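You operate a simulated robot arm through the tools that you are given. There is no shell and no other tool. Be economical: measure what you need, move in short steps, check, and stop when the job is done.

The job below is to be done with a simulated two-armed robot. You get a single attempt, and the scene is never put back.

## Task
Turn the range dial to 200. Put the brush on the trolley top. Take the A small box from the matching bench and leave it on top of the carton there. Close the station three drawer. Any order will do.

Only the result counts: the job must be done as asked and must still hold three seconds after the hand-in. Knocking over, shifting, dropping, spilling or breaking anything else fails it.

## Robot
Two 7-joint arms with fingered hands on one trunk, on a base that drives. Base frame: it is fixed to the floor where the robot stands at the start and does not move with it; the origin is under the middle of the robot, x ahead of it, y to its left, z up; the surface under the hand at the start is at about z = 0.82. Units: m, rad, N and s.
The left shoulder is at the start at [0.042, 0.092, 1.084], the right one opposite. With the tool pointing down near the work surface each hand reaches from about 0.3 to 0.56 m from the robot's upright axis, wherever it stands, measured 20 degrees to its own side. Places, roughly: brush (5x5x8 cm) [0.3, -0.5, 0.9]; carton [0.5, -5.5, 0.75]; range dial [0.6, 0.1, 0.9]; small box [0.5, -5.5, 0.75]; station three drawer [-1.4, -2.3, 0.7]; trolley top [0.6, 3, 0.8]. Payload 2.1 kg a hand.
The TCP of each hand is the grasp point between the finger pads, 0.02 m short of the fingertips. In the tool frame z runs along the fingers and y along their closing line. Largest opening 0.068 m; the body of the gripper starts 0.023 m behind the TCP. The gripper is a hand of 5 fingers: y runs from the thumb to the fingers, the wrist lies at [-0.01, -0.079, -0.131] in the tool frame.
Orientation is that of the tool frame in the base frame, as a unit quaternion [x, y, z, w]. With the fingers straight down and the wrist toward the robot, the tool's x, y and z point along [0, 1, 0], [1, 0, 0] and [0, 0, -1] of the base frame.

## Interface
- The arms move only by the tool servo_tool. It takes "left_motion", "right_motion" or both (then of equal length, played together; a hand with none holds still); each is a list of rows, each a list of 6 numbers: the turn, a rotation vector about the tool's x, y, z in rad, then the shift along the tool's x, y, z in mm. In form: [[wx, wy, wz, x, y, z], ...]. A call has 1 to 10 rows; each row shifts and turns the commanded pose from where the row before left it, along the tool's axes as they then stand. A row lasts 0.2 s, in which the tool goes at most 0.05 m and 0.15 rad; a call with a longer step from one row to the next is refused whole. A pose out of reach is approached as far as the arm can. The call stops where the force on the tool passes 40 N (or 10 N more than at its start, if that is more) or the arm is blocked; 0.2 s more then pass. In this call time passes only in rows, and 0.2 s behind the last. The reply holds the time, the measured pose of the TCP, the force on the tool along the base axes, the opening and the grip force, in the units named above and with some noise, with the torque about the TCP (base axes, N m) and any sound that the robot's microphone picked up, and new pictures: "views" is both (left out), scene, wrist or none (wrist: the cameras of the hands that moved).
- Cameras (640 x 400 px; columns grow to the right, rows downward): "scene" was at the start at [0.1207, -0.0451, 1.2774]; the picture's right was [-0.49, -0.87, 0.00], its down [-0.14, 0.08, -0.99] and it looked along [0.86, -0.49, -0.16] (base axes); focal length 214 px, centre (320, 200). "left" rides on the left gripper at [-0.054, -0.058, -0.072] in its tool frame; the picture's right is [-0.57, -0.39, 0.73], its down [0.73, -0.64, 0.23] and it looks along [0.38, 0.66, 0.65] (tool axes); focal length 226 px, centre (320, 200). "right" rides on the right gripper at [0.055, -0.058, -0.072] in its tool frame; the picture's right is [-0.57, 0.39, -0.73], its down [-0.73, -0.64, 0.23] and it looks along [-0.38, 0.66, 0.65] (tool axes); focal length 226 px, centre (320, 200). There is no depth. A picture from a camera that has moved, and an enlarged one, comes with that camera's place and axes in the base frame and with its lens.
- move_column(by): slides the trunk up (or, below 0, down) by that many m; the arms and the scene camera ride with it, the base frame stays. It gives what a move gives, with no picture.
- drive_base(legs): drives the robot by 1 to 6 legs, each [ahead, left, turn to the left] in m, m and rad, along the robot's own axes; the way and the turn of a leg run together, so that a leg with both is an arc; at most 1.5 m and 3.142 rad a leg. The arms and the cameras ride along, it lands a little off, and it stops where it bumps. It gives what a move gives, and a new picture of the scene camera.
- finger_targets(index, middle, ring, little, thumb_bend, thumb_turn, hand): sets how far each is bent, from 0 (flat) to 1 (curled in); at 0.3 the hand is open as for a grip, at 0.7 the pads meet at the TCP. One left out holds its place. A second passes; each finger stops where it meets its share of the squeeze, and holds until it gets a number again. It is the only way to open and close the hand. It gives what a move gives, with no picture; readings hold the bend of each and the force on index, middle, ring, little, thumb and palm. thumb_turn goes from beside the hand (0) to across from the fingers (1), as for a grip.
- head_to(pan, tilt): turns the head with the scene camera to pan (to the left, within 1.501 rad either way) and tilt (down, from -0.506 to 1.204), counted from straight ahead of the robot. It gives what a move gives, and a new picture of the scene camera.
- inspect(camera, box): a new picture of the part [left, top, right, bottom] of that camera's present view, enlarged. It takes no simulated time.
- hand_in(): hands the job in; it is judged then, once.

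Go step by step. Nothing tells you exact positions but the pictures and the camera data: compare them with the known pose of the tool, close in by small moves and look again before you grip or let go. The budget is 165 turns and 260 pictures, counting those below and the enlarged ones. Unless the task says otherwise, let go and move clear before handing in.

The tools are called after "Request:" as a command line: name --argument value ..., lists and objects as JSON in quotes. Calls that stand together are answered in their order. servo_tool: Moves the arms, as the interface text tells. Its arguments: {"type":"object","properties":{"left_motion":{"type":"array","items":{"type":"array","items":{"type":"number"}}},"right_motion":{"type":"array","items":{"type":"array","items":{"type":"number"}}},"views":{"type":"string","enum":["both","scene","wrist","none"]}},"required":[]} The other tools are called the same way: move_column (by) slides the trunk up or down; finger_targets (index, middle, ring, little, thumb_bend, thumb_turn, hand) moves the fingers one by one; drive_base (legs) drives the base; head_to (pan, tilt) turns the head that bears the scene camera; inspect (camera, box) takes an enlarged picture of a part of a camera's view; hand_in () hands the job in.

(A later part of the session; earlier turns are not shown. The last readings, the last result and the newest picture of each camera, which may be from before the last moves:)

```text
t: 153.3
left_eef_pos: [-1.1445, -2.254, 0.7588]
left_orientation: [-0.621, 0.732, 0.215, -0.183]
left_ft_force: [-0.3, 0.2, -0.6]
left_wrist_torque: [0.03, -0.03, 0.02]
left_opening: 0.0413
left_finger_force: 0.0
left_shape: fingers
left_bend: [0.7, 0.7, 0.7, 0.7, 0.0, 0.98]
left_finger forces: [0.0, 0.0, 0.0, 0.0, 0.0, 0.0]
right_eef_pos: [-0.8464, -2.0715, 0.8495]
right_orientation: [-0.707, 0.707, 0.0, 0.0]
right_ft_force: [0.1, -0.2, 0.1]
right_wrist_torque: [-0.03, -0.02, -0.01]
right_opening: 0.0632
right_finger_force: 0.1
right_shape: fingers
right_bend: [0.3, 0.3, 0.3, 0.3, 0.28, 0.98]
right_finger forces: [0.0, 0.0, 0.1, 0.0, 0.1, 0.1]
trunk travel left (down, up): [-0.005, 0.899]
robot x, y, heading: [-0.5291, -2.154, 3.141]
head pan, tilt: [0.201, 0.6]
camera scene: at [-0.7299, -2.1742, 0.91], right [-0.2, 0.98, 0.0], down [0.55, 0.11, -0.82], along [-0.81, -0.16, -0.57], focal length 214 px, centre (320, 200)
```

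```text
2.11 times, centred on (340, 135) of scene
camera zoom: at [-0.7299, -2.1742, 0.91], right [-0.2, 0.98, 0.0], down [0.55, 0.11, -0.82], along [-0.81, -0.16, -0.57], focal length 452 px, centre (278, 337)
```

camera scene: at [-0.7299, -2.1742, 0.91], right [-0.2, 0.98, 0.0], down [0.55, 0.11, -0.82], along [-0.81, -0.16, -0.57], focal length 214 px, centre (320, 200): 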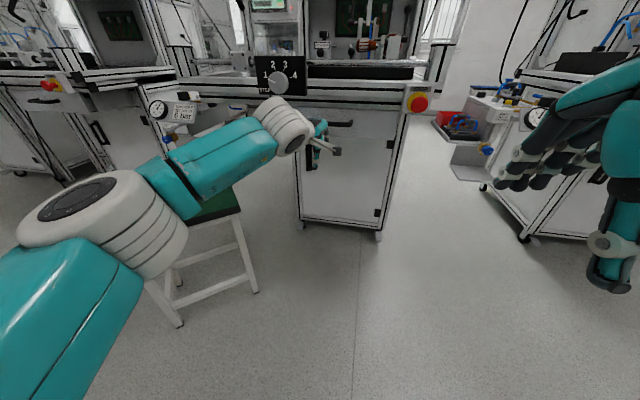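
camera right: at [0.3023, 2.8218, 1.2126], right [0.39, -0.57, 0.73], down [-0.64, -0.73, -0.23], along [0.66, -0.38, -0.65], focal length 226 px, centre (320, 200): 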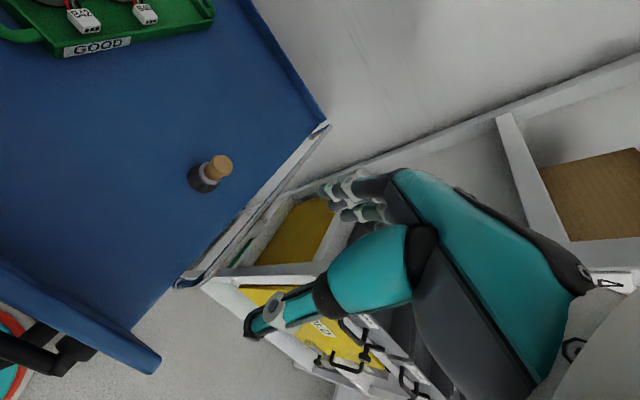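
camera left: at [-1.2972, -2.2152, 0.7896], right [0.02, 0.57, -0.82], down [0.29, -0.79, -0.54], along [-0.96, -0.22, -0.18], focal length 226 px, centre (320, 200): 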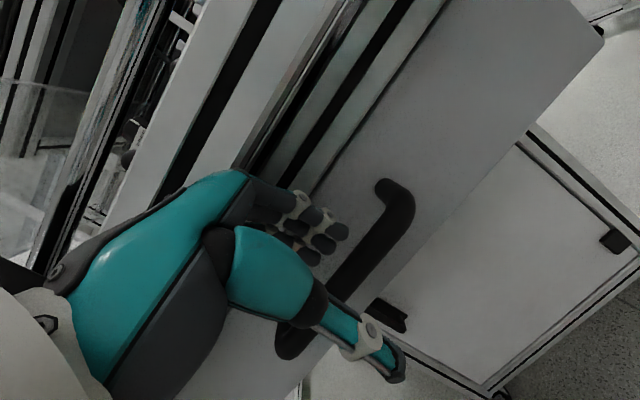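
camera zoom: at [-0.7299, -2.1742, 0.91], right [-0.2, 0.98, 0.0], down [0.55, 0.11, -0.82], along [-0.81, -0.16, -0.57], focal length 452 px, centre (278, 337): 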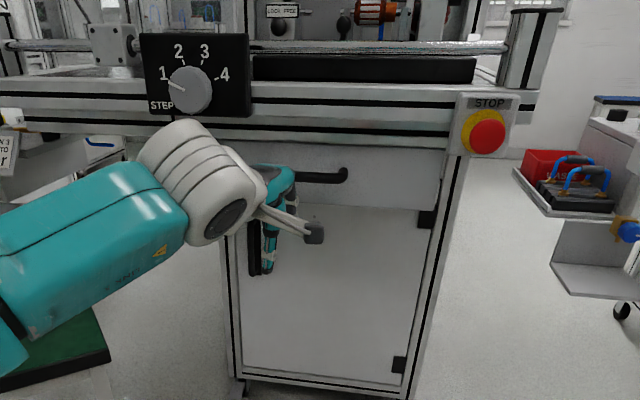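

The drawer is closed flush and the step dial is unchanged. I'll raise the trunk and restore the left hand before driving on.

Request:
move_column --by 0.35

Request:
servo_tool --left_motion '[[0.14, 0, 0, 0, -20, -10], [0.14, 0, 0, 0, -25, -10], [0.14, 0, 0, 0, -30, -10], [0.14, 0, 0, 0, -35, -10], [0.03, 0, 0, 0, -35, -20], [0, 0, 0, 0, 0, -35]]' --views "none"

Request:
finger_targets --hand "left" --index 0.3 --middle 0.3 --ring 0.3 --little 0.3 --thumb_bend 0.3

Request:
inspect --camera "scene" --box '[200, 100, 480, 300]'

```text
t: 156.7
left_eef_pos: [-1.1141, -2.2535, 1.1794]
left_orientation: [-0.606, 0.72, 0.252, -0.226]
left_ft_force: [-0.1, -0.3, -0.1]
left_wrist_torque: [0.01, 0.03, -0.01]
left_opening: 0.0414
left_finger_force: 0.1
left_shape: fingers
left_bend: [0.7, 0.7, 0.7, 0.7, 0.0, 0.98]
left_finger forces: [0.0, 0.0, 0.1, 0.1, 0.0, 0.0]
right_eef_pos: [-0.8458, -2.0728, 1.1988]
right_orientation: [0.708, -0.707, -0.001, 0.0]
right_ft_force: [-0.5, 0.5, -0.1]
right_wrist_torque: [-0.01, 0.02, 0.02]
right_opening: 0.0635
right_finger_force: 0.1
right_shape: fingers
right_bend: [0.3, 0.3, 0.3, 0.3, 0.28, 0.98]
right_finger forces: [0.1, 0.0, 0.1, 0.0, 0.0, 0.0]
trunk travel left (down, up): [-0.355, 0.549]
robot x, y, heading: [-0.5322, -2.1574, 3.141]
head pan, tilt: [0.201, 0.6]
```

```text
t: 158.1
left_eef_pos: [-0.9564, -2.279, 1.2187]
left_orientation: [-0.647, 0.761, 0.032, -0.041]
left_ft_force: [0.2, 0.1, -0.3]
left_wrist_torque: [0.03, 0.01, 0.02]
left_opening: 0.0414
left_finger_force: 0.1
left_shape: fingers
left_bend: [0.7, 0.7, 0.7, 0.7, 0.0, 0.98]
left_finger forces: [0.0, 0.0, 0.0, 0.0, 0.1, 0.0]
right_eef_pos: [-0.8474, -2.0718, 1.2004]
right_orientation: [0.707, -0.707, -0.001, 0.0]
right_ft_force: [0.1, 1.2, 0.2]
right_wrist_torque: [-0.01, 0.03, -0.02]
right_opening: 0.0635
right_finger_force: 0.1
right_shape: fingers
right_bend: [0.3, 0.3, 0.3, 0.3, 0.28, 0.98]
right_finger forces: [0.1, 0.0, 0.0, 0.0, 0.0, 0.0]
trunk travel left (down, up): [-0.355, 0.549]
robot x, y, heading: [-0.5293, -2.1587, 3.136]
head pan, tilt: [0.201, 0.6]
```

```text
t: 159.1
left_eef_pos: [-0.9568, -2.2778, 1.216]
left_orientation: [-0.646, 0.762, 0.032, -0.041]
left_ft_force: [0.1, 0.3, -0.2]
left_wrist_torque: [0.01, -0.02, 0.05]
left_opening: 0.0627
left_finger_force: 0.0
left_shape: fingers
left_bend: [0.3, 0.3, 0.3, 0.3, 0.3, 0.98]
left_finger forces: [0.1, 0.0, 0.0, 0.1, 0.1, 0.0]
right_eef_pos: [-0.8467, -2.0719, 1.2001]
right_orientation: [0.707, -0.707, 0.0, 0.001]
right_ft_force: [0.5, 0.0, 0.7]
right_wrist_torque: [0.01, 0.01, -0.04]
right_opening: 0.0634
right_finger_force: 0.1
right_shape: fingers
right_bend: [0.3, 0.3, 0.3, 0.3, 0.28, 0.98]
right_finger forces: [0.0, 0.0, 0.1, 0.0, 0.0, 0.0]
trunk travel left (down, up): [-0.355, 0.549]
robot x, y, heading: [-0.5317, -2.1569, 3.14]
head pan, tilt: [0.201, 0.6]
```

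```text
2.00 times, centred on (340, 200) of scene
camera zoom: at [-0.6525, -2.1743, 1.2671], right [-0.2, 0.98, 0.0], down [0.55, 0.11, -0.82], along [-0.81, -0.16, -0.57], focal length 429 px, centre (280, 200)
```

zoom: 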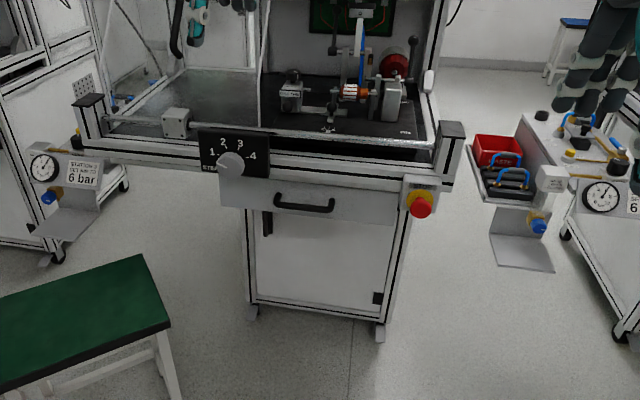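

Request:
inspect --camera "scene" --box '[210, 165, 260, 200]'

Request:
head_to --pan 0.1 --tilt -0.1

```text
11.43 times, centred on (235, 182) of scene
camera zoom: at [-0.6525, -2.1743, 1.2671], right [-0.2, 0.98, 0.0], down [0.55, 0.11, -0.82], along [-0.81, -0.16, -0.57], focal length 2451 px, centre (1291, 400)
```

zoom: 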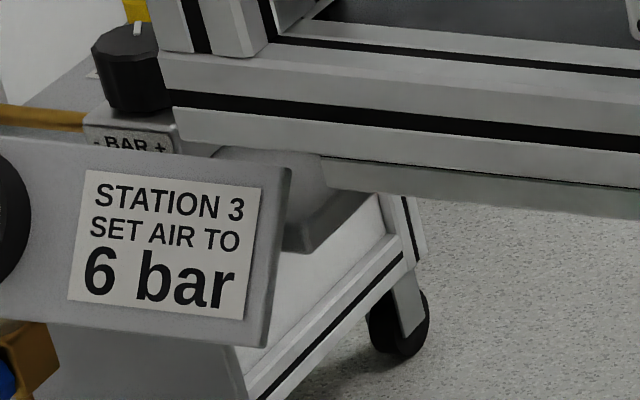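

```text
t: 160.2
left_eef_pos: [-0.958, -2.2777, 1.2173]
left_orientation: [-0.646, 0.761, 0.033, -0.042]
left_ft_force: [0.4, -0.3, -0.4]
left_wrist_torque: [0.02, -0.02, -0.01]
left_opening: 0.0625
left_finger_force: 0.1
left_shape: fingers
left_bend: [0.3, 0.3, 0.3, 0.3, 0.3, 0.98]
left_finger forces: [0.1, 0.0, 0.0, 0.0, 0.0, 0.0]
right_eef_pos: [-0.8454, -2.0718, 1.2005]
right_orientation: [-0.707, 0.707, 0.001, 0.0]
right_ft_force: [0.1, -0.8, 0.0]
right_wrist_torque: [0.0, -0.03, -0.01]
right_opening: 0.0634
right_finger_force: 0.1
right_shape: fingers
right_bend: [0.3, 0.3, 0.3, 0.3, 0.28, 0.98]
right_finger forces: [0.0, 0.0, 0.0, 0.0, 0.0, 0.0]
trunk travel left (down, up): [-0.355, 0.549]
robot x, y, heading: [-0.5311, -2.1612, 3.141]
head pan, tilt: [0.099, -0.099]
camera scene: at [-0.6526, -2.1653, 1.3311], right [-0.1, 1.0, 0.0], down [-0.1, -0.01, -1.0], along [-0.99, -0.1, 0.1], focal length 214 px, centre (320, 200)
```

scene: 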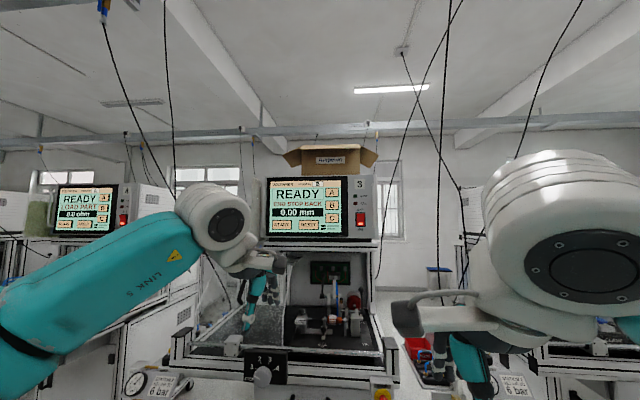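

Station 3 is confirmed. I'll turn back toward the benches and drive along the aisle to the matching bench.

Request:
drive_base --legs '[[0, 0, -1.57], [0, 0, -1.57], [0, -1.3, 0]]'

Request:
head_to --pan -0.9 --tilt 0.35

```text
t: 174.3
left_eef_pos: [-0.054, -3.3194, 1.2167]
left_orientation: [0.745, 0.665, 0.042, 0.031]
left_ft_force: [0.5, 0.2, -0.1]
left_wrist_torque: [-0.01, 0.0, 0.03]
left_opening: 0.0627
left_finger_force: 0.0
left_shape: fingers
left_bend: [0.3, 0.3, 0.3, 0.3, 0.3, 0.98]
left_finger forces: [0.0, 0.1, 0.1, 0.0, 0.0, 0.0]
right_eef_pos: [-0.1548, -3.5311, 1.2002]
right_orientation: [0.69, 0.724, 0.0, 0.001]
right_ft_force: [0.0, 0.0, 0.0]
right_wrist_torque: [0.01, 0.01, -0.03]
right_opening: 0.0632
right_finger_force: 0.1
right_shape: fingers
right_bend: [0.3, 0.3, 0.3, 0.3, 0.28, 0.98]
right_finger forces: [0.0, 0.0, 0.0, 0.0, 0.1, 0.1]
trunk travel left (down, up): [-0.355, 0.549]
robot x, y, heading: [-0.4746, -3.4589, 0.05]
head pan, tilt: [0.099, -0.099]
camera scene: at [-0.3526, -3.4451, 1.3311], right [0.15, -0.99, 0.0], down [0.1, 0.01, -1.0], along [0.98, 0.15, 0.1], focal length 214 px, centre (320, 200)
```

scene: 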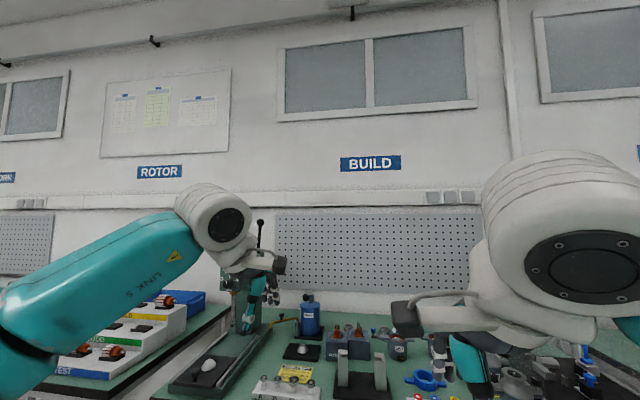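

```text
t: 175.5
left_eef_pos: [-0.0551, -3.3189, 1.2163]
left_orientation: [0.744, 0.666, 0.041, 0.032]
left_ft_force: [-0.9, -0.9, 1.1]
left_wrist_torque: [0.0, 0.01, -0.04]
left_opening: 0.063
left_finger_force: 0.2
left_shape: fingers
left_bend: [0.3, 0.3, 0.3, 0.3, 0.3, 0.98]
left_finger forces: [0.1, 0.0, 0.0, 0.0, 0.1, 0.0]
right_eef_pos: [-0.1547, -3.5299, 1.1998]
right_orientation: [0.689, 0.725, 0.0, 0.0]
right_ft_force: [0.7, 0.5, -0.4]
right_wrist_torque: [-0.01, -0.02, -0.01]
right_opening: 0.0635
right_finger_force: 0.0
right_shape: fingers
right_bend: [0.3, 0.3, 0.3, 0.3, 0.28, 0.98]
right_finger forces: [0.1, 0.0, 0.0, 0.0, 0.0, 0.0]
trunk travel left (down, up): [-0.355, 0.549]
robot x, y, heading: [-0.4732, -3.4575, 0.05]
head pan, tilt: [-0.901, 0.351]
camera scene: at [-0.3773, -3.5279, 1.2899], right [-0.75, -0.66, 0.0], down [-0.23, 0.26, -0.94], along [0.62, -0.71, -0.34], focal length 214 px, centre (320, 200)
```

scene: 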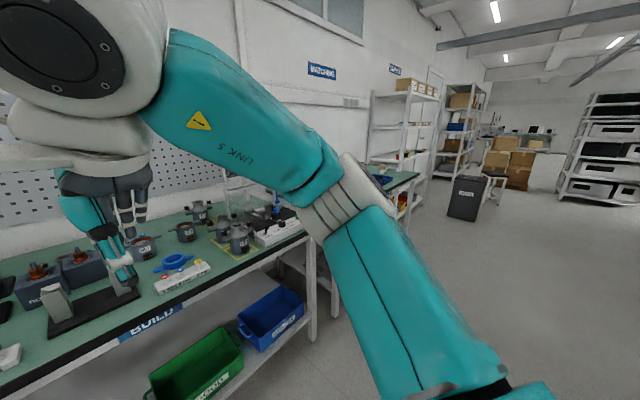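

Request:
drive_base --legs '[[0, 0, -0.05], [-0.05, -1.4, 0], [0, -0.45, 0]]'

Request:
head_to --pan -0.1 --tilt 0.6

```text
t: 185.2
left_eef_pos: [-0.0941, -5.1874, 1.2178]
left_orientation: [0.757, 0.651, 0.042, 0.032]
left_ft_force: [-0.5, -0.6, 0.4]
left_wrist_torque: [0.0, -0.03, -0.01]
left_opening: 0.0625
left_finger_force: 0.0
left_shape: fingers
left_bend: [0.3, 0.3, 0.3, 0.3, 0.3, 0.98]
left_finger forces: [0.0, 0.1, 0.0, 0.0, 0.0, 0.0]
right_eef_pos: [-0.203, -5.3953, 1.1994]
right_orientation: [0.703, 0.711, 0.0, 0.0]
right_ft_force: [0.9, 0.6, 0.0]
right_wrist_torque: [0.02, 0.01, 0.03]
right_opening: 0.063
right_finger_force: 0.1
right_shape: fingers
right_bend: [0.3, 0.3, 0.3, 0.3, 0.28, 0.98]
right_finger forces: [0.0, 0.0, 0.0, 0.0, 0.0, 0.0]
trunk travel left (down, up): [-0.355, 0.549]
robot x, y, heading: [-0.5193, -5.3147, 0.01]
head pan, tilt: [-0.901, 0.351]
camera scene: at [-0.4247, -5.3844, 1.2899], right [-0.78, -0.63, 0.0], down [-0.22, 0.27, -0.94], along [0.59, -0.73, -0.34], focal length 214 px, centre (320, 200)
```

scene: 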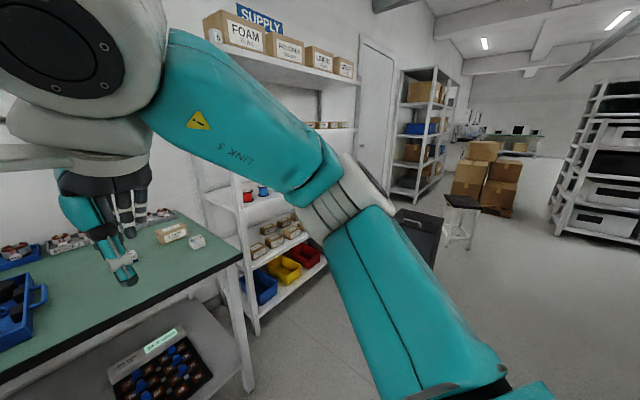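

```text
t: 186.4
left_eef_pos: [-0.0949, -5.1883, 1.2162]
left_orientation: [0.757, 0.651, 0.041, 0.032]
left_ft_force: [-0.7, 0.5, -0.1]
left_wrist_torque: [0.0, -0.03, 0.02]
left_opening: 0.0625
left_finger_force: 0.1
left_shape: fingers
left_bend: [0.3, 0.3, 0.3, 0.3, 0.3, 0.98]
left_finger forces: [0.1, 0.1, 0.0, 0.1, 0.1, 0.0]
right_eef_pos: [-0.2028, -5.395, 1.2008]
right_orientation: [0.703, 0.712, 0.0, 0.0]
right_ft_force: [0.7, -0.3, -0.4]
right_wrist_torque: [0.0, -0.01, -0.01]
right_opening: 0.0635
right_finger_force: 0.1
right_shape: fingers
right_bend: [0.3, 0.3, 0.3, 0.3, 0.28, 0.98]
right_finger forces: [0.0, 0.1, 0.0, 0.1, 0.0, 0.0]
trunk travel left (down, up): [-0.355, 0.549]
robot x, y, heading: [-0.5172, -5.3142, 0.009]
head pan, tilt: [-0.099, 0.6]
camera scene: at [-0.3954, -5.3198, 1.2671], right [-0.09, -1.0, 0.0], down [-0.56, 0.05, -0.83], along [0.82, -0.07, -0.56], focal length 214 px, centre (320, 200)
```

scene: 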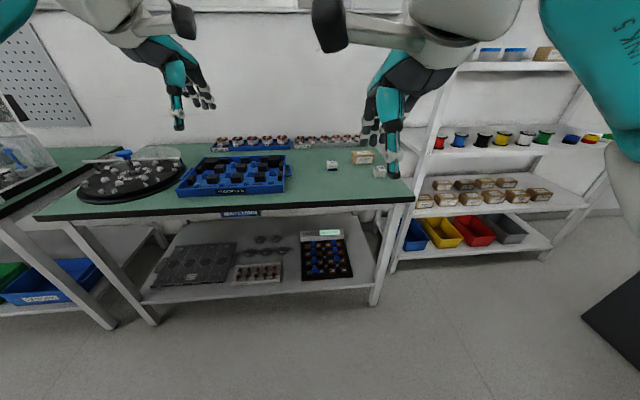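

Request:
inspect --camera "scene" --box '[300, 130, 420, 205]'

Request:
inspect --camera "right" --box '[0, 0, 640, 400]'

```text
5.33 times, centred on (360, 168) of scene
camera zoom: at [-0.3954, -5.3198, 1.2671], right [-0.09, -1.0, 0.0], down [-0.56, 0.05, -0.83], along [0.82, -0.07, -0.56], focal length 1144 px, centre (107, 373)
```

zoom: 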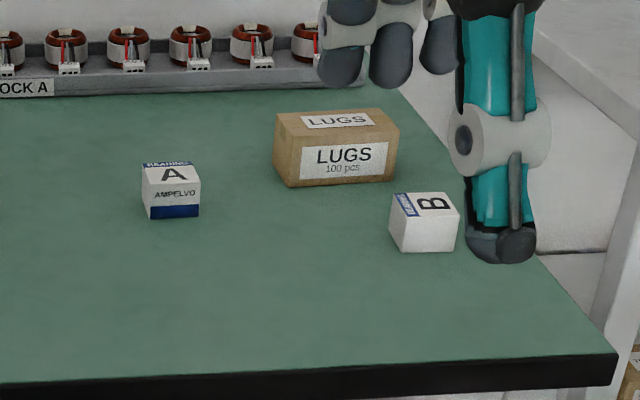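

```text
1.00 times, centred on (320, 200) of right (not enlarged: the box is as wide or as high as the picture)
camera zoom: at [-0.262, -5.3401, 1.2725], right [0.39, -0.56, 0.73], down [-0.63, -0.74, -0.23], along [0.67, -0.37, -0.65], focal length 226 px, centre (320, 200)
```

zoom: 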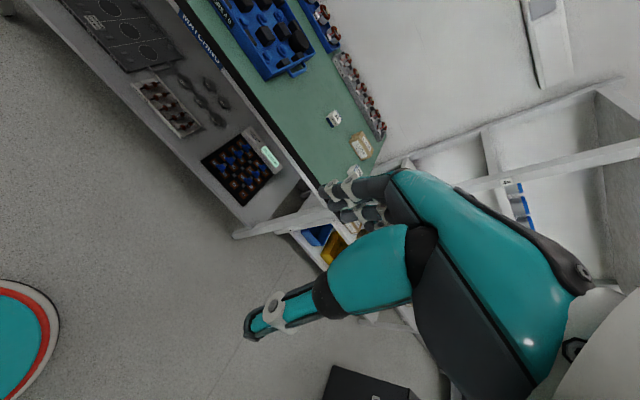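

I can see box A at about [0.525, -5.457] and the LUGS carton at about [0.58, -5.61]. I'll approach in two stages, watching the lower shelf.

Request:
drive_base --legs '[[0.42, -0.14, -0.009]]'

Request:
head_to --pan 0.0 --tilt 0.9

Request:
inspect --camera "scene" --box '[220, 40, 480, 200]'

```text
t: 189.1
left_eef_pos: [0.329, -5.3255, 1.2168]
left_orientation: [0.759, 0.649, 0.041, 0.032]
left_ft_force: [0.6, -0.4, 0.2]
left_wrist_torque: [0.01, 0.02, -0.01]
left_opening: 0.0626
left_finger_force: 0.1
left_shape: fingers
left_bend: [0.3, 0.3, 0.3, 0.3, 0.3, 0.98]
left_finger forces: [0.0, 0.1, 0.1, 0.0, 0.1, 0.1]
right_eef_pos: [0.2222, -5.5307, 1.2008]
right_orientation: [0.704, 0.71, 0.0, 0.0]
right_ft_force: [-0.2, -0.8, -0.3]
right_wrist_torque: [0.03, -0.01, 0.01]
right_opening: 0.0632
right_finger_force: 0.1
right_shape: fingers
right_bend: [0.3, 0.3, 0.3, 0.3, 0.28, 0.98]
right_finger forces: [0.1, 0.0, 0.1, 0.0, 0.0, 0.0]
trunk travel left (down, up): [-0.355, 0.549]
robot x, y, heading: [-0.0963, -5.4446, 0.006]
head pan, tilt: [-0.099, 0.6]
camera scene: at [0.0283, -5.4553, 1.2671], right [-0.09, -1.0, 0.0], down [-0.56, 0.05, -0.82], along [0.82, -0.08, -0.57], focal length 214 px, centre (320, 200)
```

scene: 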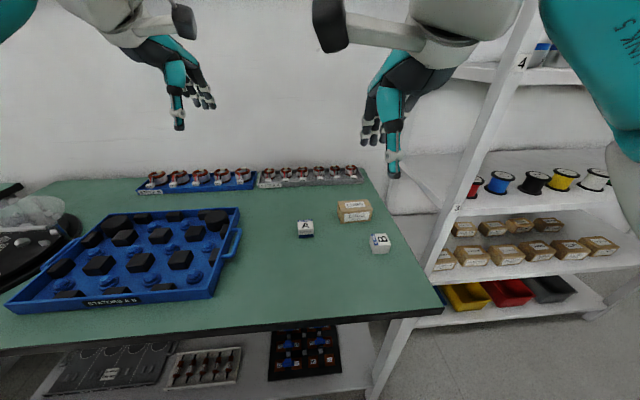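

```text
t: 189.9
left_eef_pos: [0.3277, -5.3249, 1.2164]
left_orientation: [0.759, 0.649, 0.041, 0.032]
left_ft_force: [0.2, 0.7, -0.4]
left_wrist_torque: [0.03, 0.03, 0.0]
left_opening: 0.0626
left_finger_force: 0.0
left_shape: fingers
left_bend: [0.3, 0.3, 0.3, 0.3, 0.3, 0.98]
left_finger forces: [0.0, 0.0, 0.1, 0.1, 0.0, 0.0]
right_eef_pos: [0.221, -5.5315, 1.2007]
right_orientation: [0.704, 0.71, 0.0, 0.0]
right_ft_force: [-0.4, 0.1, 0.1]
right_wrist_torque: [0.01, 0.0, 0.03]
right_opening: 0.0635
right_finger_force: 0.2
right_shape: fingers
right_bend: [0.3, 0.3, 0.3, 0.3, 0.28, 0.98]
right_finger forces: [0.0, 0.0, 0.0, 0.0, 0.0, 0.0]
trunk travel left (down, up): [-0.355, 0.549]
robot x, y, heading: [-0.0947, -5.4475, 0.012]
head pan, tilt: [0.0, 0.901]
camera scene: at [0.0156, -5.4466, 1.2424], right [0.01, -1.0, 0.0], down [-0.78, -0.01, -0.62], along [0.62, 0.0, -0.78], focal length 214 px, centre (320, 200)
```

scene: 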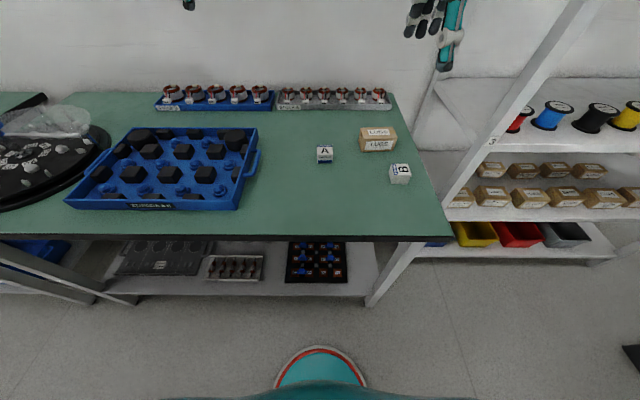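

```text
2.46 times, centred on (350, 120) of scene
camera zoom: at [0.0156, -5.4466, 1.2424], right [0.01, -1.0, 0.0], down [-0.78, -0.01, -0.62], along [0.62, 0.0, -0.78], focal length 528 px, centre (246, 397)
```

zoom: 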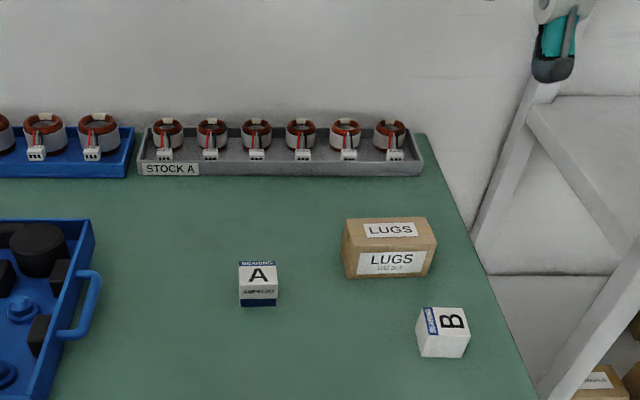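

Request:
drive_base --legs '[[0.13, -0.03, -0.01]]'

Request:
servo_tool --right_motion '[[0, 0, 0, 18, 28, 30], [0, 0, 0, 18, 28, 30], [0, 0, 0, 18, 28, 30], [0, 0, 0, 18, 28, 30], [0, 0, 0, 18, 28, 30]]' --views "both"

Request:
inspect --camera "right" --box '[140, 140, 380, 300]'

```text
t: 191.2
left_eef_pos: [0.4573, -5.3576, 1.2166]
left_orientation: [0.761, 0.646, 0.04, 0.032]
left_ft_force: [-0.2, 0.6, 0.3]
left_wrist_torque: [-0.02, -0.06, -0.01]
left_opening: 0.0627
left_finger_force: 0.2
left_shape: fingers
left_bend: [0.3, 0.3, 0.3, 0.3, 0.3, 0.98]
left_finger forces: [0.0, 0.0, 0.0, 0.0, 0.0, 0.1]
right_eef_pos: [0.3486, -5.5639, 1.2005]
right_orientation: [0.708, 0.706, 0.0, 0.0]
right_ft_force: [-0.2, 0.0, -0.2]
right_wrist_torque: [0.01, 0.0, -0.02]
right_opening: 0.063
right_finger_force: 0.1
right_shape: fingers
right_bend: [0.3, 0.3, 0.3, 0.3, 0.28, 0.98]
right_finger forces: [0.0, 0.0, 0.0, 0.1, 0.0, 0.1]
trunk travel left (down, up): [-0.355, 0.549]
robot x, y, heading: [0.0317, -5.4779, -0.005]
head pan, tilt: [0.0, 0.901]
camera scene: at [0.1442, -5.4772, 1.2423], right [0.0, -1.0, 0.0], down [-0.78, 0.0, -0.62], along [0.62, 0.0, -0.78], focal length 214 px, centre (320, 200)
```

scene: 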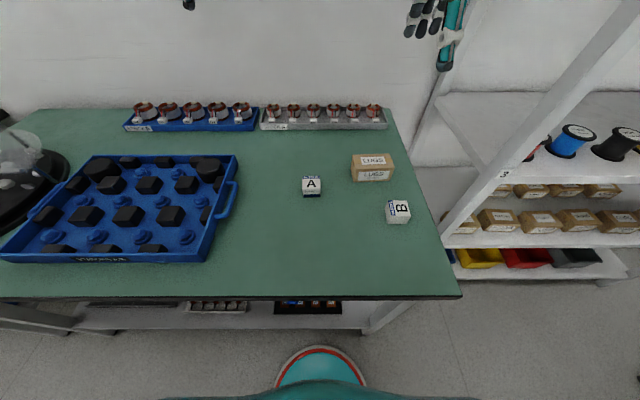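

```text
t: 192.4
left_eef_pos: [0.4597, -5.3588, 1.2164]
left_orientation: [0.762, 0.645, 0.041, 0.031]
left_ft_force: [0.3, 0.1, 0.0]
left_wrist_torque: [-0.03, -0.01, 0.01]
left_opening: 0.0626
left_finger_force: 0.2
left_shape: fingers
left_bend: [0.3, 0.3, 0.3, 0.3, 0.3, 0.98]
left_finger forces: [0.0, 0.0, 0.0, 0.1, 0.0, 0.0]
right_eef_pos: [0.4886, -5.4771, 1.0508]
right_orientation: [0.708, 0.707, 0.001, 0.001]
right_ft_force: [-0.1, 1.0, 0.3]
right_wrist_torque: [0.01, -0.01, -0.03]
right_opening: 0.0634
right_finger_force: 0.1
right_shape: fingers
right_bend: [0.3, 0.3, 0.3, 0.3, 0.28, 0.98]
right_finger forces: [0.0, 0.1, 0.0, 0.0, 0.0, 0.1]
trunk travel left (down, up): [-0.355, 0.549]
robot x, y, heading: [0.0303, -5.4821, 0.002]
head pan, tilt: [0.0, 0.901]
camera scene: at [0.144, -5.477, 1.2423], right [0.0, -1.0, 0.0], down [-0.78, 0.0, -0.62], along [0.62, 0.0, -0.78], focal length 214 px, centre (320, 200)
camera right: at [0.4301, -5.4197, 1.1224], right [0.38, -0.57, 0.73], down [-0.64, -0.73, -0.23], along [0.66, -0.38, -0.65], focal length 226 px, centre (320, 200)
```

scene: 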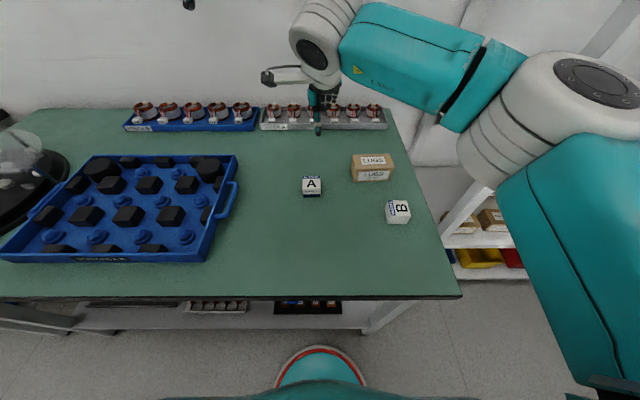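
right: 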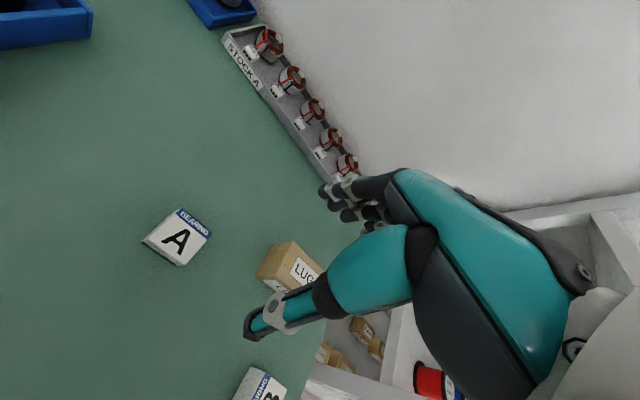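

```text
2.50 times, centred on (260, 220) of right
camera zoom: at [0.4301, -5.4197, 1.1224], right [0.38, -0.57, 0.73], down [-0.64, -0.73, -0.23], along [0.66, -0.38, -0.65], focal length 565 px, centre (470, 150)
```

zoom: 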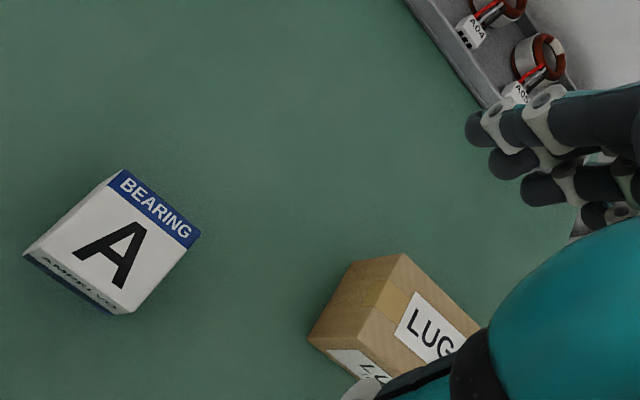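

Box A is about 4.2 cm wide, centred at [0.505, -5.454] with its top at about 0.86, and it is aligned with the axes. I'll descend over it.

Request:
servo_tool --right_motion '[[0, 0, 0, 23, 16, 20], [0, 0, 0, 0, 0, 40], [0, 0, 0, 0, 0, 40], [0, 0, 0, 0, 0, 25]]' --views "both"

```text
t: 193.4
left_eef_pos: [0.4584, -5.3597, 1.2169]
left_orientation: [0.762, 0.646, 0.041, 0.032]
left_ft_force: [-0.1, 0.3, -0.5]
left_wrist_torque: [0.0, 0.0, 0.02]
left_opening: 0.0626
left_finger_force: 0.1
left_shape: fingers
left_bend: [0.3, 0.3, 0.3, 0.3, 0.3, 0.98]
left_finger forces: [0.0, 0.0, 0.0, 0.0, 0.0, 0.0]
right_eef_pos: [0.5046, -5.4528, 0.9246]
right_orientation: [0.708, 0.706, 0.0, 0.0]
right_ft_force: [-0.9, -0.1, -0.3]
right_wrist_torque: [-0.02, 0.01, 0.02]
right_opening: 0.0632
right_finger_force: 0.1
right_shape: fingers
right_bend: [0.3, 0.3, 0.3, 0.3, 0.28, 0.98]
right_finger forces: [0.0, 0.1, 0.0, 0.0, 0.0, 0.0]
trunk travel left (down, up): [-0.355, 0.549]
robot x, y, heading: [0.0326, -5.4812, -0.003]
head pan, tilt: [0.0, 0.901]
camera scene: at [0.144, -5.477, 1.2423], right [0.0, -1.0, 0.0], down [-0.78, 0.0, -0.62], along [0.62, 0.0, -0.78], focal length 214 px, centre (320, 200)
camera right: at [0.4457, -5.396, 0.9959], right [0.39, -0.57, 0.73], down [-0.64, -0.73, -0.23], along [0.66, -0.38, -0.65], focal length 226 px, centre (320, 200)
```

scene: 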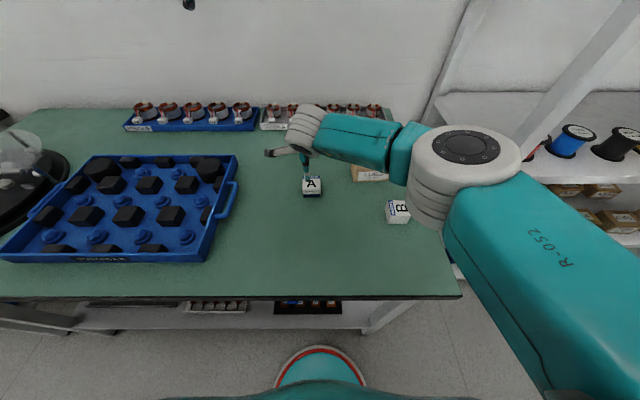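
right: 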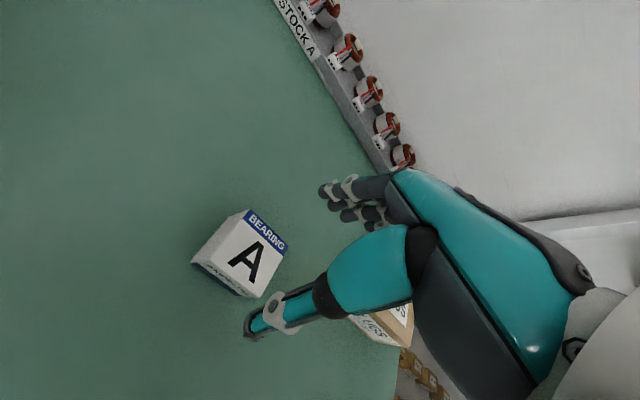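

Request:
servo_tool --right_motion '[[0, 0, 0, 1, -2, 30], [0, 0, 0, 0, 0, 28], [0, 0, 0, 0, 0, 19]]' --views "wrist"

```text
t: 194.2
left_eef_pos: [0.4585, -5.3585, 1.2163]
left_orientation: [0.762, 0.646, 0.04, 0.032]
left_ft_force: [0.1, 0.5, 0.3]
left_wrist_torque: [-0.01, 0.01, -0.01]
left_opening: 0.0626
left_finger_force: 0.0
left_shape: fingers
left_bend: [0.3, 0.3, 0.3, 0.3, 0.3, 0.98]
left_finger forces: [0.1, 0.1, 0.0, 0.0, 0.0, 0.1]
right_eef_pos: [0.502, -5.4498, 0.8474]
right_orientation: [0.708, 0.706, 0.0, 0.001]
right_ft_force: [0.0, 0.4, 0.4]
right_wrist_torque: [0.01, 0.01, 0.01]
right_opening: 0.0637
right_finger_force: 0.4
right_shape: fingers
right_bend: [0.3, 0.3, 0.3, 0.3, 0.28, 0.98]
right_finger forces: [0.3, 0.1, 0.1, 0.0, 0.0, 0.0]
trunk travel left (down, up): [-0.355, 0.549]
robot x, y, heading: [0.0312, -5.4752, 0.001]
head pan, tilt: [0.0, 0.901]
camera right: at [0.4436, -5.3937, 0.9195], right [0.38, -0.57, 0.73], down [-0.64, -0.73, -0.23], along [0.66, -0.38, -0.65], focal length 226 px, centre (320, 200)
```

right: 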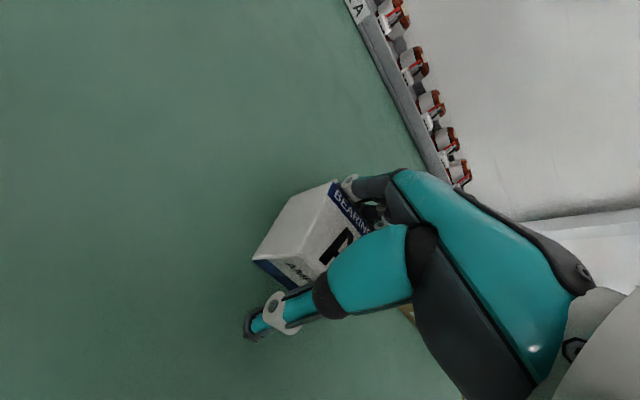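

Request:
servo_tool --right_motion '[[0, 0, 0, 0, 5, 0]]' --views "none"

Request:
finger_targets --hand "right" --index 0.58 --middle 0.58 --ring 0.58 --little 0.58 --thumb_bend 0.58

Request:
inspect --camera "right" --box '[160, 120, 480, 360]'

```text
t: 194.6
left_eef_pos: [0.458, -5.3589, 1.2177]
left_orientation: [0.762, 0.645, 0.041, 0.032]
left_ft_force: [0.3, -0.3, 0.5]
left_wrist_torque: [-0.02, 0.02, 0.03]
left_opening: 0.0625
left_finger_force: 0.1
left_shape: fingers
left_bend: [0.3, 0.3, 0.3, 0.3, 0.3, 0.98]
left_finger forces: [0.0, 0.0, 0.0, 0.0, 0.0, 0.1]
right_eef_pos: [0.5073, -5.4505, 0.8479]
right_orientation: [0.708, 0.706, 0.0, 0.0]
right_ft_force: [-0.2, -0.6, -0.3]
right_wrist_torque: [-0.04, -0.01, -0.01]
right_opening: 0.0638
right_finger_force: 0.0
right_shape: fingers
right_bend: [0.3, 0.3, 0.3, 0.3, 0.28, 0.98]
right_finger forces: [0.0, 0.0, 0.0, 0.0, 0.0, 0.1]
trunk travel left (down, up): [-0.355, 0.549]
robot x, y, heading: [0.0356, -5.4797, -0.002]
head pan, tilt: [0.0, 0.901]
```

```text
t: 195.6
left_eef_pos: [0.4593, -5.359, 1.2174]
left_orientation: [0.762, 0.646, 0.041, 0.033]
left_ft_force: [0.2, -0.1, 0.7]
left_wrist_torque: [0.01, 0.01, 0.01]
left_opening: 0.0625
left_finger_force: 0.0
left_shape: fingers
left_bend: [0.3, 0.3, 0.3, 0.3, 0.3, 0.98]
left_finger forces: [0.0, 0.0, 0.0, 0.0, 0.0, 0.0]
right_eef_pos: [0.5084, -5.4507, 0.8469]
right_orientation: [0.708, 0.706, -0.001, 0.0]
right_ft_force: [1.4, 0.0, 1.8]
right_wrist_torque: [-0.01, -0.1, 0.07]
right_opening: 0.037
right_finger_force: 11.9
right_shape: fingers
right_bend: [0.48, 0.51, 0.5, 0.55, 0.47, 0.95]
right_finger forces: [5.4, 2.9, 2.8, 1.0, 11.1, 0.1]
trunk travel left (down, up): [-0.355, 0.549]
robot x, y, heading: [0.0289, -5.479, -0.003]
head pan, tilt: [0.0, 0.901]
```

```text
1.67 times, centred on (320, 240) of right
camera zoom: at [0.4488, -5.3942, 0.9198], right [0.39, -0.57, 0.73], down [-0.64, -0.73, -0.23], along [0.66, -0.38, -0.65], focal length 377 px, centre (320, 133)
```

zoom: 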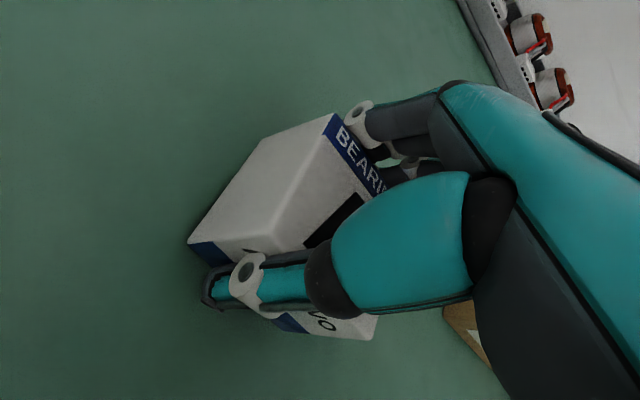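

Request:
servo_tool --right_motion '[[0, 0, 0, 0, 0, -15], [0, 0, 0, 0, 0, -30], [0, 0, 0, 0, 0, -40], [0, 0, 0, 0, 0, -30]]' --views "both"

```text
t: 196.6
left_eef_pos: [0.4584, -5.3586, 1.2177]
left_orientation: [0.762, 0.646, 0.041, 0.032]
left_ft_force: [0.9, 0.3, 0.1]
left_wrist_torque: [0.0, 0.01, -0.01]
left_opening: 0.0626
left_finger_force: 0.1
left_shape: fingers
left_bend: [0.3, 0.3, 0.3, 0.3, 0.3, 0.98]
left_finger forces: [0.0, 0.0, 0.0, 0.0, 0.1, 0.0]
right_eef_pos: [0.5061, -5.4503, 0.9634]
right_orientation: [0.708, 0.706, 0.0, 0.0]
right_ft_force: [0.1, -0.2, -0.8]
right_wrist_torque: [-0.01, 0.0, -0.03]
right_opening: 0.0371
right_finger_force: 10.9
right_shape: fingers
right_bend: [0.48, 0.52, 0.51, 0.55, 0.47, 0.95]
right_finger forces: [5.3, 2.5, 2.4, 1.2, 10.7, 0.0]
trunk travel left (down, up): [-0.355, 0.549]
robot x, y, heading: [0.0319, -5.4783, -0.001]
head pan, tilt: [0.0, 0.901]
camera scene: at [0.144, -5.4771, 1.2423], right [0.0, -1.0, 0.0], down [-0.78, 0.0, -0.62], along [0.62, 0.0, -0.78], focal length 214 px, centre (320, 200)
camera right: at [0.4481, -5.3941, 1.0356], right [0.39, -0.57, 0.73], down [-0.64, -0.73, -0.23], along [0.66, -0.38, -0.65], focal length 226 px, centre (320, 200)
```

scene: 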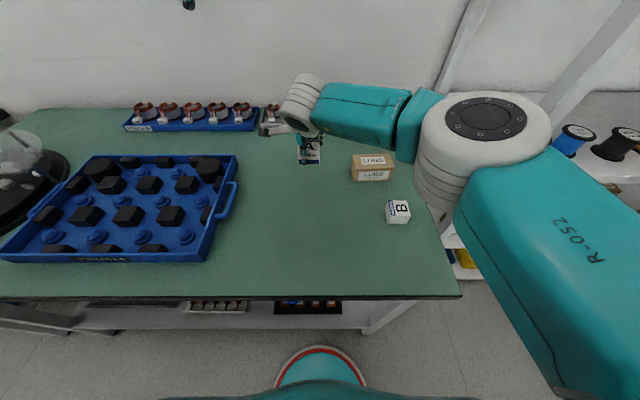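
right: 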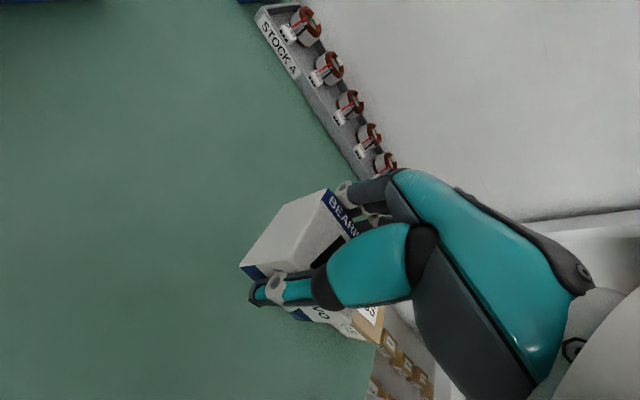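

Request:
servo_tool --right_motion '[[0, 0, 0, -33, 14, 0], [0, 0, 0, -33, 14, 0], [0, 0, 0, -33, 14, 0], [0, 0, 0, -33, 15, 0], [0, 0, 0, -32, 15, 0]]' --views "both"

Request:
inspect --camera "scene" --box '[310, 80, 450, 200]'

```text
t: 197.8
left_eef_pos: [0.4585, -5.3587, 1.2159]
left_orientation: [0.762, 0.646, 0.041, 0.031]
left_ft_force: [0.5, -0.4, -0.4]
left_wrist_torque: [0.0, 0.0, 0.02]
left_opening: 0.0626
left_finger_force: 0.1
left_shape: fingers
left_bend: [0.3, 0.3, 0.3, 0.3, 0.3, 0.98]
left_finger forces: [0.0, 0.1, 0.0, 0.0, 0.0, 0.0]
right_eef_pos: [0.5715, -5.6126, 0.962]
right_orientation: [0.708, 0.706, 0.0, -0.001]
right_ft_force: [0.7, -0.1, -0.7]
right_wrist_torque: [0.0, 0.05, -0.04]
right_opening: 0.0366
right_finger_force: 10.9
right_shape: fingers
right_bend: [0.48, 0.52, 0.51, 0.56, 0.47, 0.95]
right_finger forces: [5.2, 2.5, 2.4, 1.2, 10.4, 0.0]
right hand out of reach, approached as far as the arm can: row 5
trunk travel left (down, up): [-0.355, 0.549]
robot x, y, heading: [0.0322, -5.4749, -0.009]
head pan, tilt: [0.0, 0.901]
camera scene: at [0.144, -5.4773, 1.2423], right [0.0, -1.0, 0.0], down [-0.78, 0.0, -0.62], along [0.62, 0.0, -0.78], focal length 214 px, centre (320, 200)
camera right: at [0.5137, -5.5573, 1.0343], right [0.39, -0.57, 0.73], down [-0.64, -0.73, -0.23], along [0.66, -0.38, -0.65], focal length 226 px, centre (320, 200)
```

scene: 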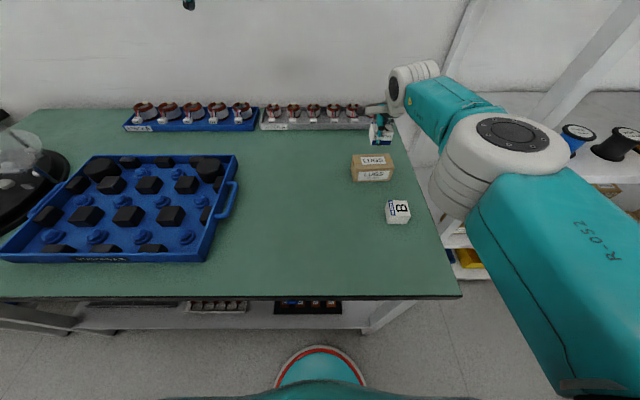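
right: 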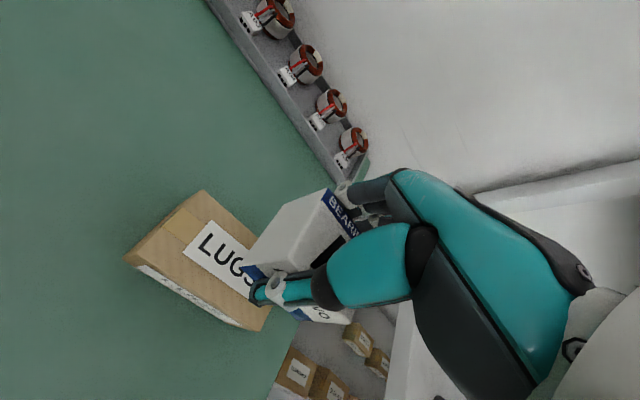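

```text
3.33 times, centred on (380, 140) of scene
camera zoom: at [0.144, -5.4773, 1.2423], right [0.0, -1.0, 0.0], down [-0.78, 0.0, -0.62], along [0.62, 0.0, -0.78], focal length 715 px, centre (120, 400)
```

zoom: 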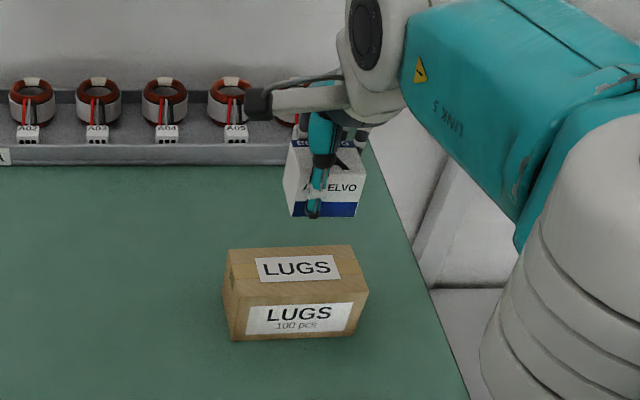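

The box is centred over the carton, whose top is at about 0.865. Lowering gently.

Request:
servo_tool --right_motion '[[0, 0, 0, 0, 0, 25], [0, 0, 0, 0, 0, 20], [0, 0, 0, 0, 0, 5]]' --views "both"

Request:
inspect --camera "scene" --box '[310, 90, 450, 210]'

```text
t: 198.6
left_eef_pos: [0.4589, -5.3581, 1.2173]
left_orientation: [0.762, 0.646, 0.04, 0.032]
left_ft_force: [0.8, -0.9, 0.2]
left_wrist_torque: [0.01, -0.03, -0.01]
left_opening: 0.0625
left_finger_force: 0.1
left_shape: fingers
left_bend: [0.3, 0.3, 0.3, 0.3, 0.3, 0.98]
left_finger forces: [0.0, 0.0, 0.1, 0.0, 0.0, 0.0]
right_eef_pos: [0.567, -5.6153, 0.9089]
right_orientation: [0.708, 0.706, 0.0, 0.0]
right_ft_force: [-0.5, 0.7, -0.8]
right_wrist_torque: [0.02, 0.0, 0.01]
right_opening: 0.0367
right_finger_force: 10.4
right_shape: fingers
right_bend: [0.48, 0.52, 0.51, 0.56, 0.47, 0.95]
right_finger forces: [5.2, 2.4, 2.3, 1.1, 10.3, 0.0]
right hand out of reach, approached as far as the arm can: row 1
trunk travel left (down, up): [-0.355, 0.549]
robot x, y, heading: [0.032, -5.477, -0.003]
head pan, tilt: [0.0, 0.901]
camera scene: at [0.1441, -5.477, 1.2423], right [0.0, -1.0, 0.0], down [-0.78, 0.0, -0.62], along [0.62, 0.0, -0.78], focal length 214 px, centre (320, 200)
camera right: at [0.5075, -5.5584, 0.9803], right [0.39, -0.57, 0.73], down [-0.64, -0.73, -0.23], along [0.66, -0.38, -0.65], focal length 226 px, centre (320, 200)
```

scene: 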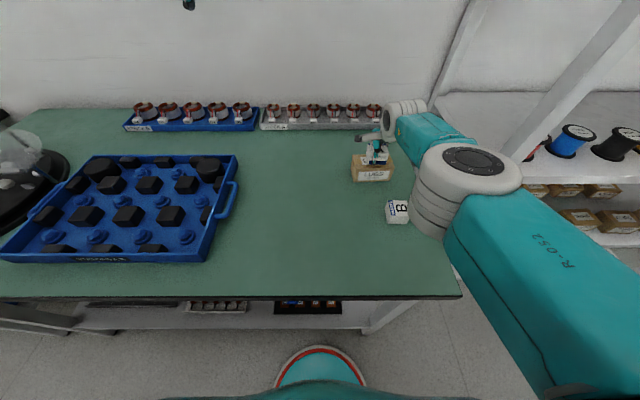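
right: 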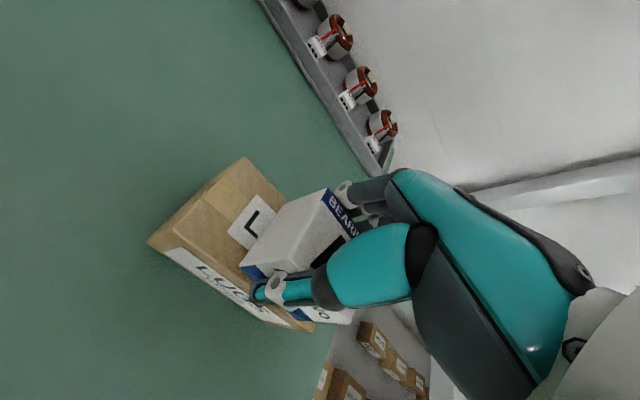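

```text
3.33 times, centred on (380, 150) of scene
camera zoom: at [0.1441, -5.477, 1.2423], right [0.0, -1.0, 0.0], down [-0.78, 0.0, -0.62], along [0.62, 0.0, -0.78], focal length 715 px, centre (120, 367)
```

zoom: 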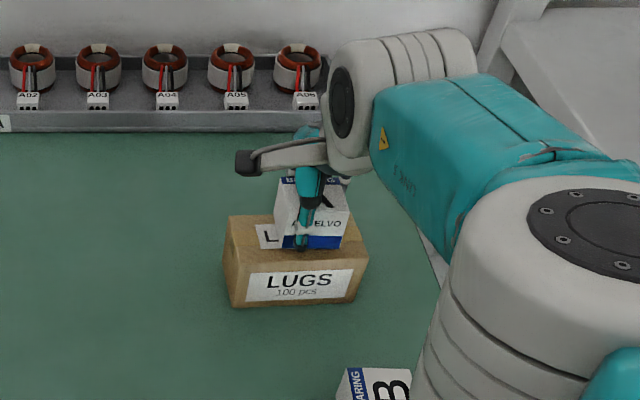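

Request:
servo_tool --right_motion '[[0, 0, 0, 9, 1, 0], [0, 0, 0, 0, 0, 6], [0, 0, 0, 0, 0, 4]]' --views "wrist"

```text
t: 199.4
left_eef_pos: [0.459, -5.3587, 1.2168]
left_orientation: [0.762, 0.645, 0.041, 0.032]
left_ft_force: [0.8, 0.8, -0.5]
left_wrist_torque: [0.0, 0.02, 0.02]
left_opening: 0.0627
left_finger_force: 0.1
left_shape: fingers
left_bend: [0.3, 0.3, 0.3, 0.3, 0.3, 0.98]
left_finger forces: [0.0, 0.0, 0.1, 0.0, 0.0, 0.0]
right_eef_pos: [0.5648, -5.6058, 0.8972]
right_orientation: [0.709, 0.705, 0.0, 0.0]
right_ft_force: [0.1, -0.4, -1.2]
right_wrist_torque: [-0.01, 0.04, -0.02]
right_opening: 0.0366
right_finger_force: 11.0
right_shape: fingers
right_bend: [0.48, 0.52, 0.51, 0.56, 0.47, 0.95]
right_finger forces: [5.2, 2.5, 2.3, 1.3, 10.1, 0.1]
right hand out of reach, approached as far as the arm can: row 1
trunk travel left (down, up): [-0.355, 0.549]
robot x, y, heading: [0.0336, -5.476, -0.002]
head pan, tilt: [0.0, 0.901]
camera right: at [0.5058, -5.5492, 0.971], right [0.39, -0.57, 0.73], down [-0.64, -0.73, -0.23], along [0.66, -0.38, -0.65], focal length 226 px, centre (320, 200)
```

right: 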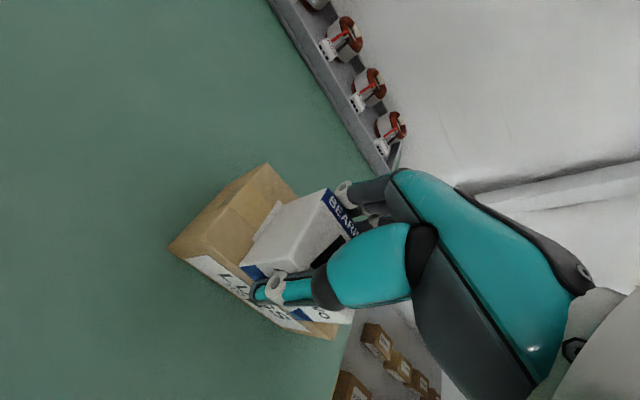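

Request:
servo_tool --right_motion '[[0, 0, 0, 0, 0, 4]]' --views "none"

Request:
servo_tool --right_motion '[[0, 0, 0, 0, 0, 3]]' --views "none"

```text
t: 199.8
left_eef_pos: [0.4585, -5.359, 1.2177]
left_orientation: [0.762, 0.646, 0.041, 0.033]
left_ft_force: [-0.2, 1.2, -0.9]
left_wrist_torque: [-0.04, 0.0, 0.0]
left_opening: 0.0627
left_finger_force: 0.0
left_shape: fingers
left_bend: [0.3, 0.3, 0.3, 0.3, 0.3, 0.98]
left_finger forces: [0.1, 0.0, 0.1, 0.0, 0.0, 0.1]
right_eef_pos: [0.5622, -5.6052, 0.8954]
right_orientation: [0.708, 0.707, 0.003, 0.001]
right_ft_force: [1.4, -1.0, 13.6]
right_wrist_torque: [-0.05, -0.24, -0.01]
right_opening: 0.0362
right_finger_force: 12.6
right_shape: fingers
right_bend: [0.48, 0.51, 0.51, 0.56, 0.48, 0.95]
right_finger forces: [6.1, 3.1, 2.9, 1.3, 11.6, 0.0]
trunk travel left (down, up): [-0.355, 0.549]
robot x, y, heading: [0.0306, -5.4782, 0.001]
head pan, tilt: [0.0, 0.901]
```

```text
t: 200.2
left_eef_pos: [0.4574, -5.3577, 1.2182]
left_orientation: [0.762, 0.646, 0.041, 0.032]
left_ft_force: [0.0, -0.4, -0.1]
left_wrist_torque: [0.03, -0.03, 0.0]
left_opening: 0.0626
left_finger_force: 0.0
left_shape: fingers
left_bend: [0.3, 0.3, 0.3, 0.3, 0.3, 0.98]
left_finger forces: [0.0, 0.0, 0.0, 0.0, 0.1, 0.0]
right_eef_pos: [0.5626, -5.6057, 0.8931]
right_orientation: [0.708, 0.707, 0.002, 0.001]
right_ft_force: [4.6, -1.1, 24.7]
right_wrist_torque: [-0.04, -0.33, 0.05]
right_opening: 0.0367
right_finger_force: 15.2
right_shape: fingers
right_bend: [0.46, 0.5, 0.5, 0.56, 0.5, 0.95]
right_finger forces: [8.7, 6.3, 3.5, 1.3, 10.9, 0.0]
trunk travel left (down, up): [-0.355, 0.549]
robot x, y, heading: [0.0332, -5.4758, -0.004]
head pan, tilt: [0.0, 0.901]
```

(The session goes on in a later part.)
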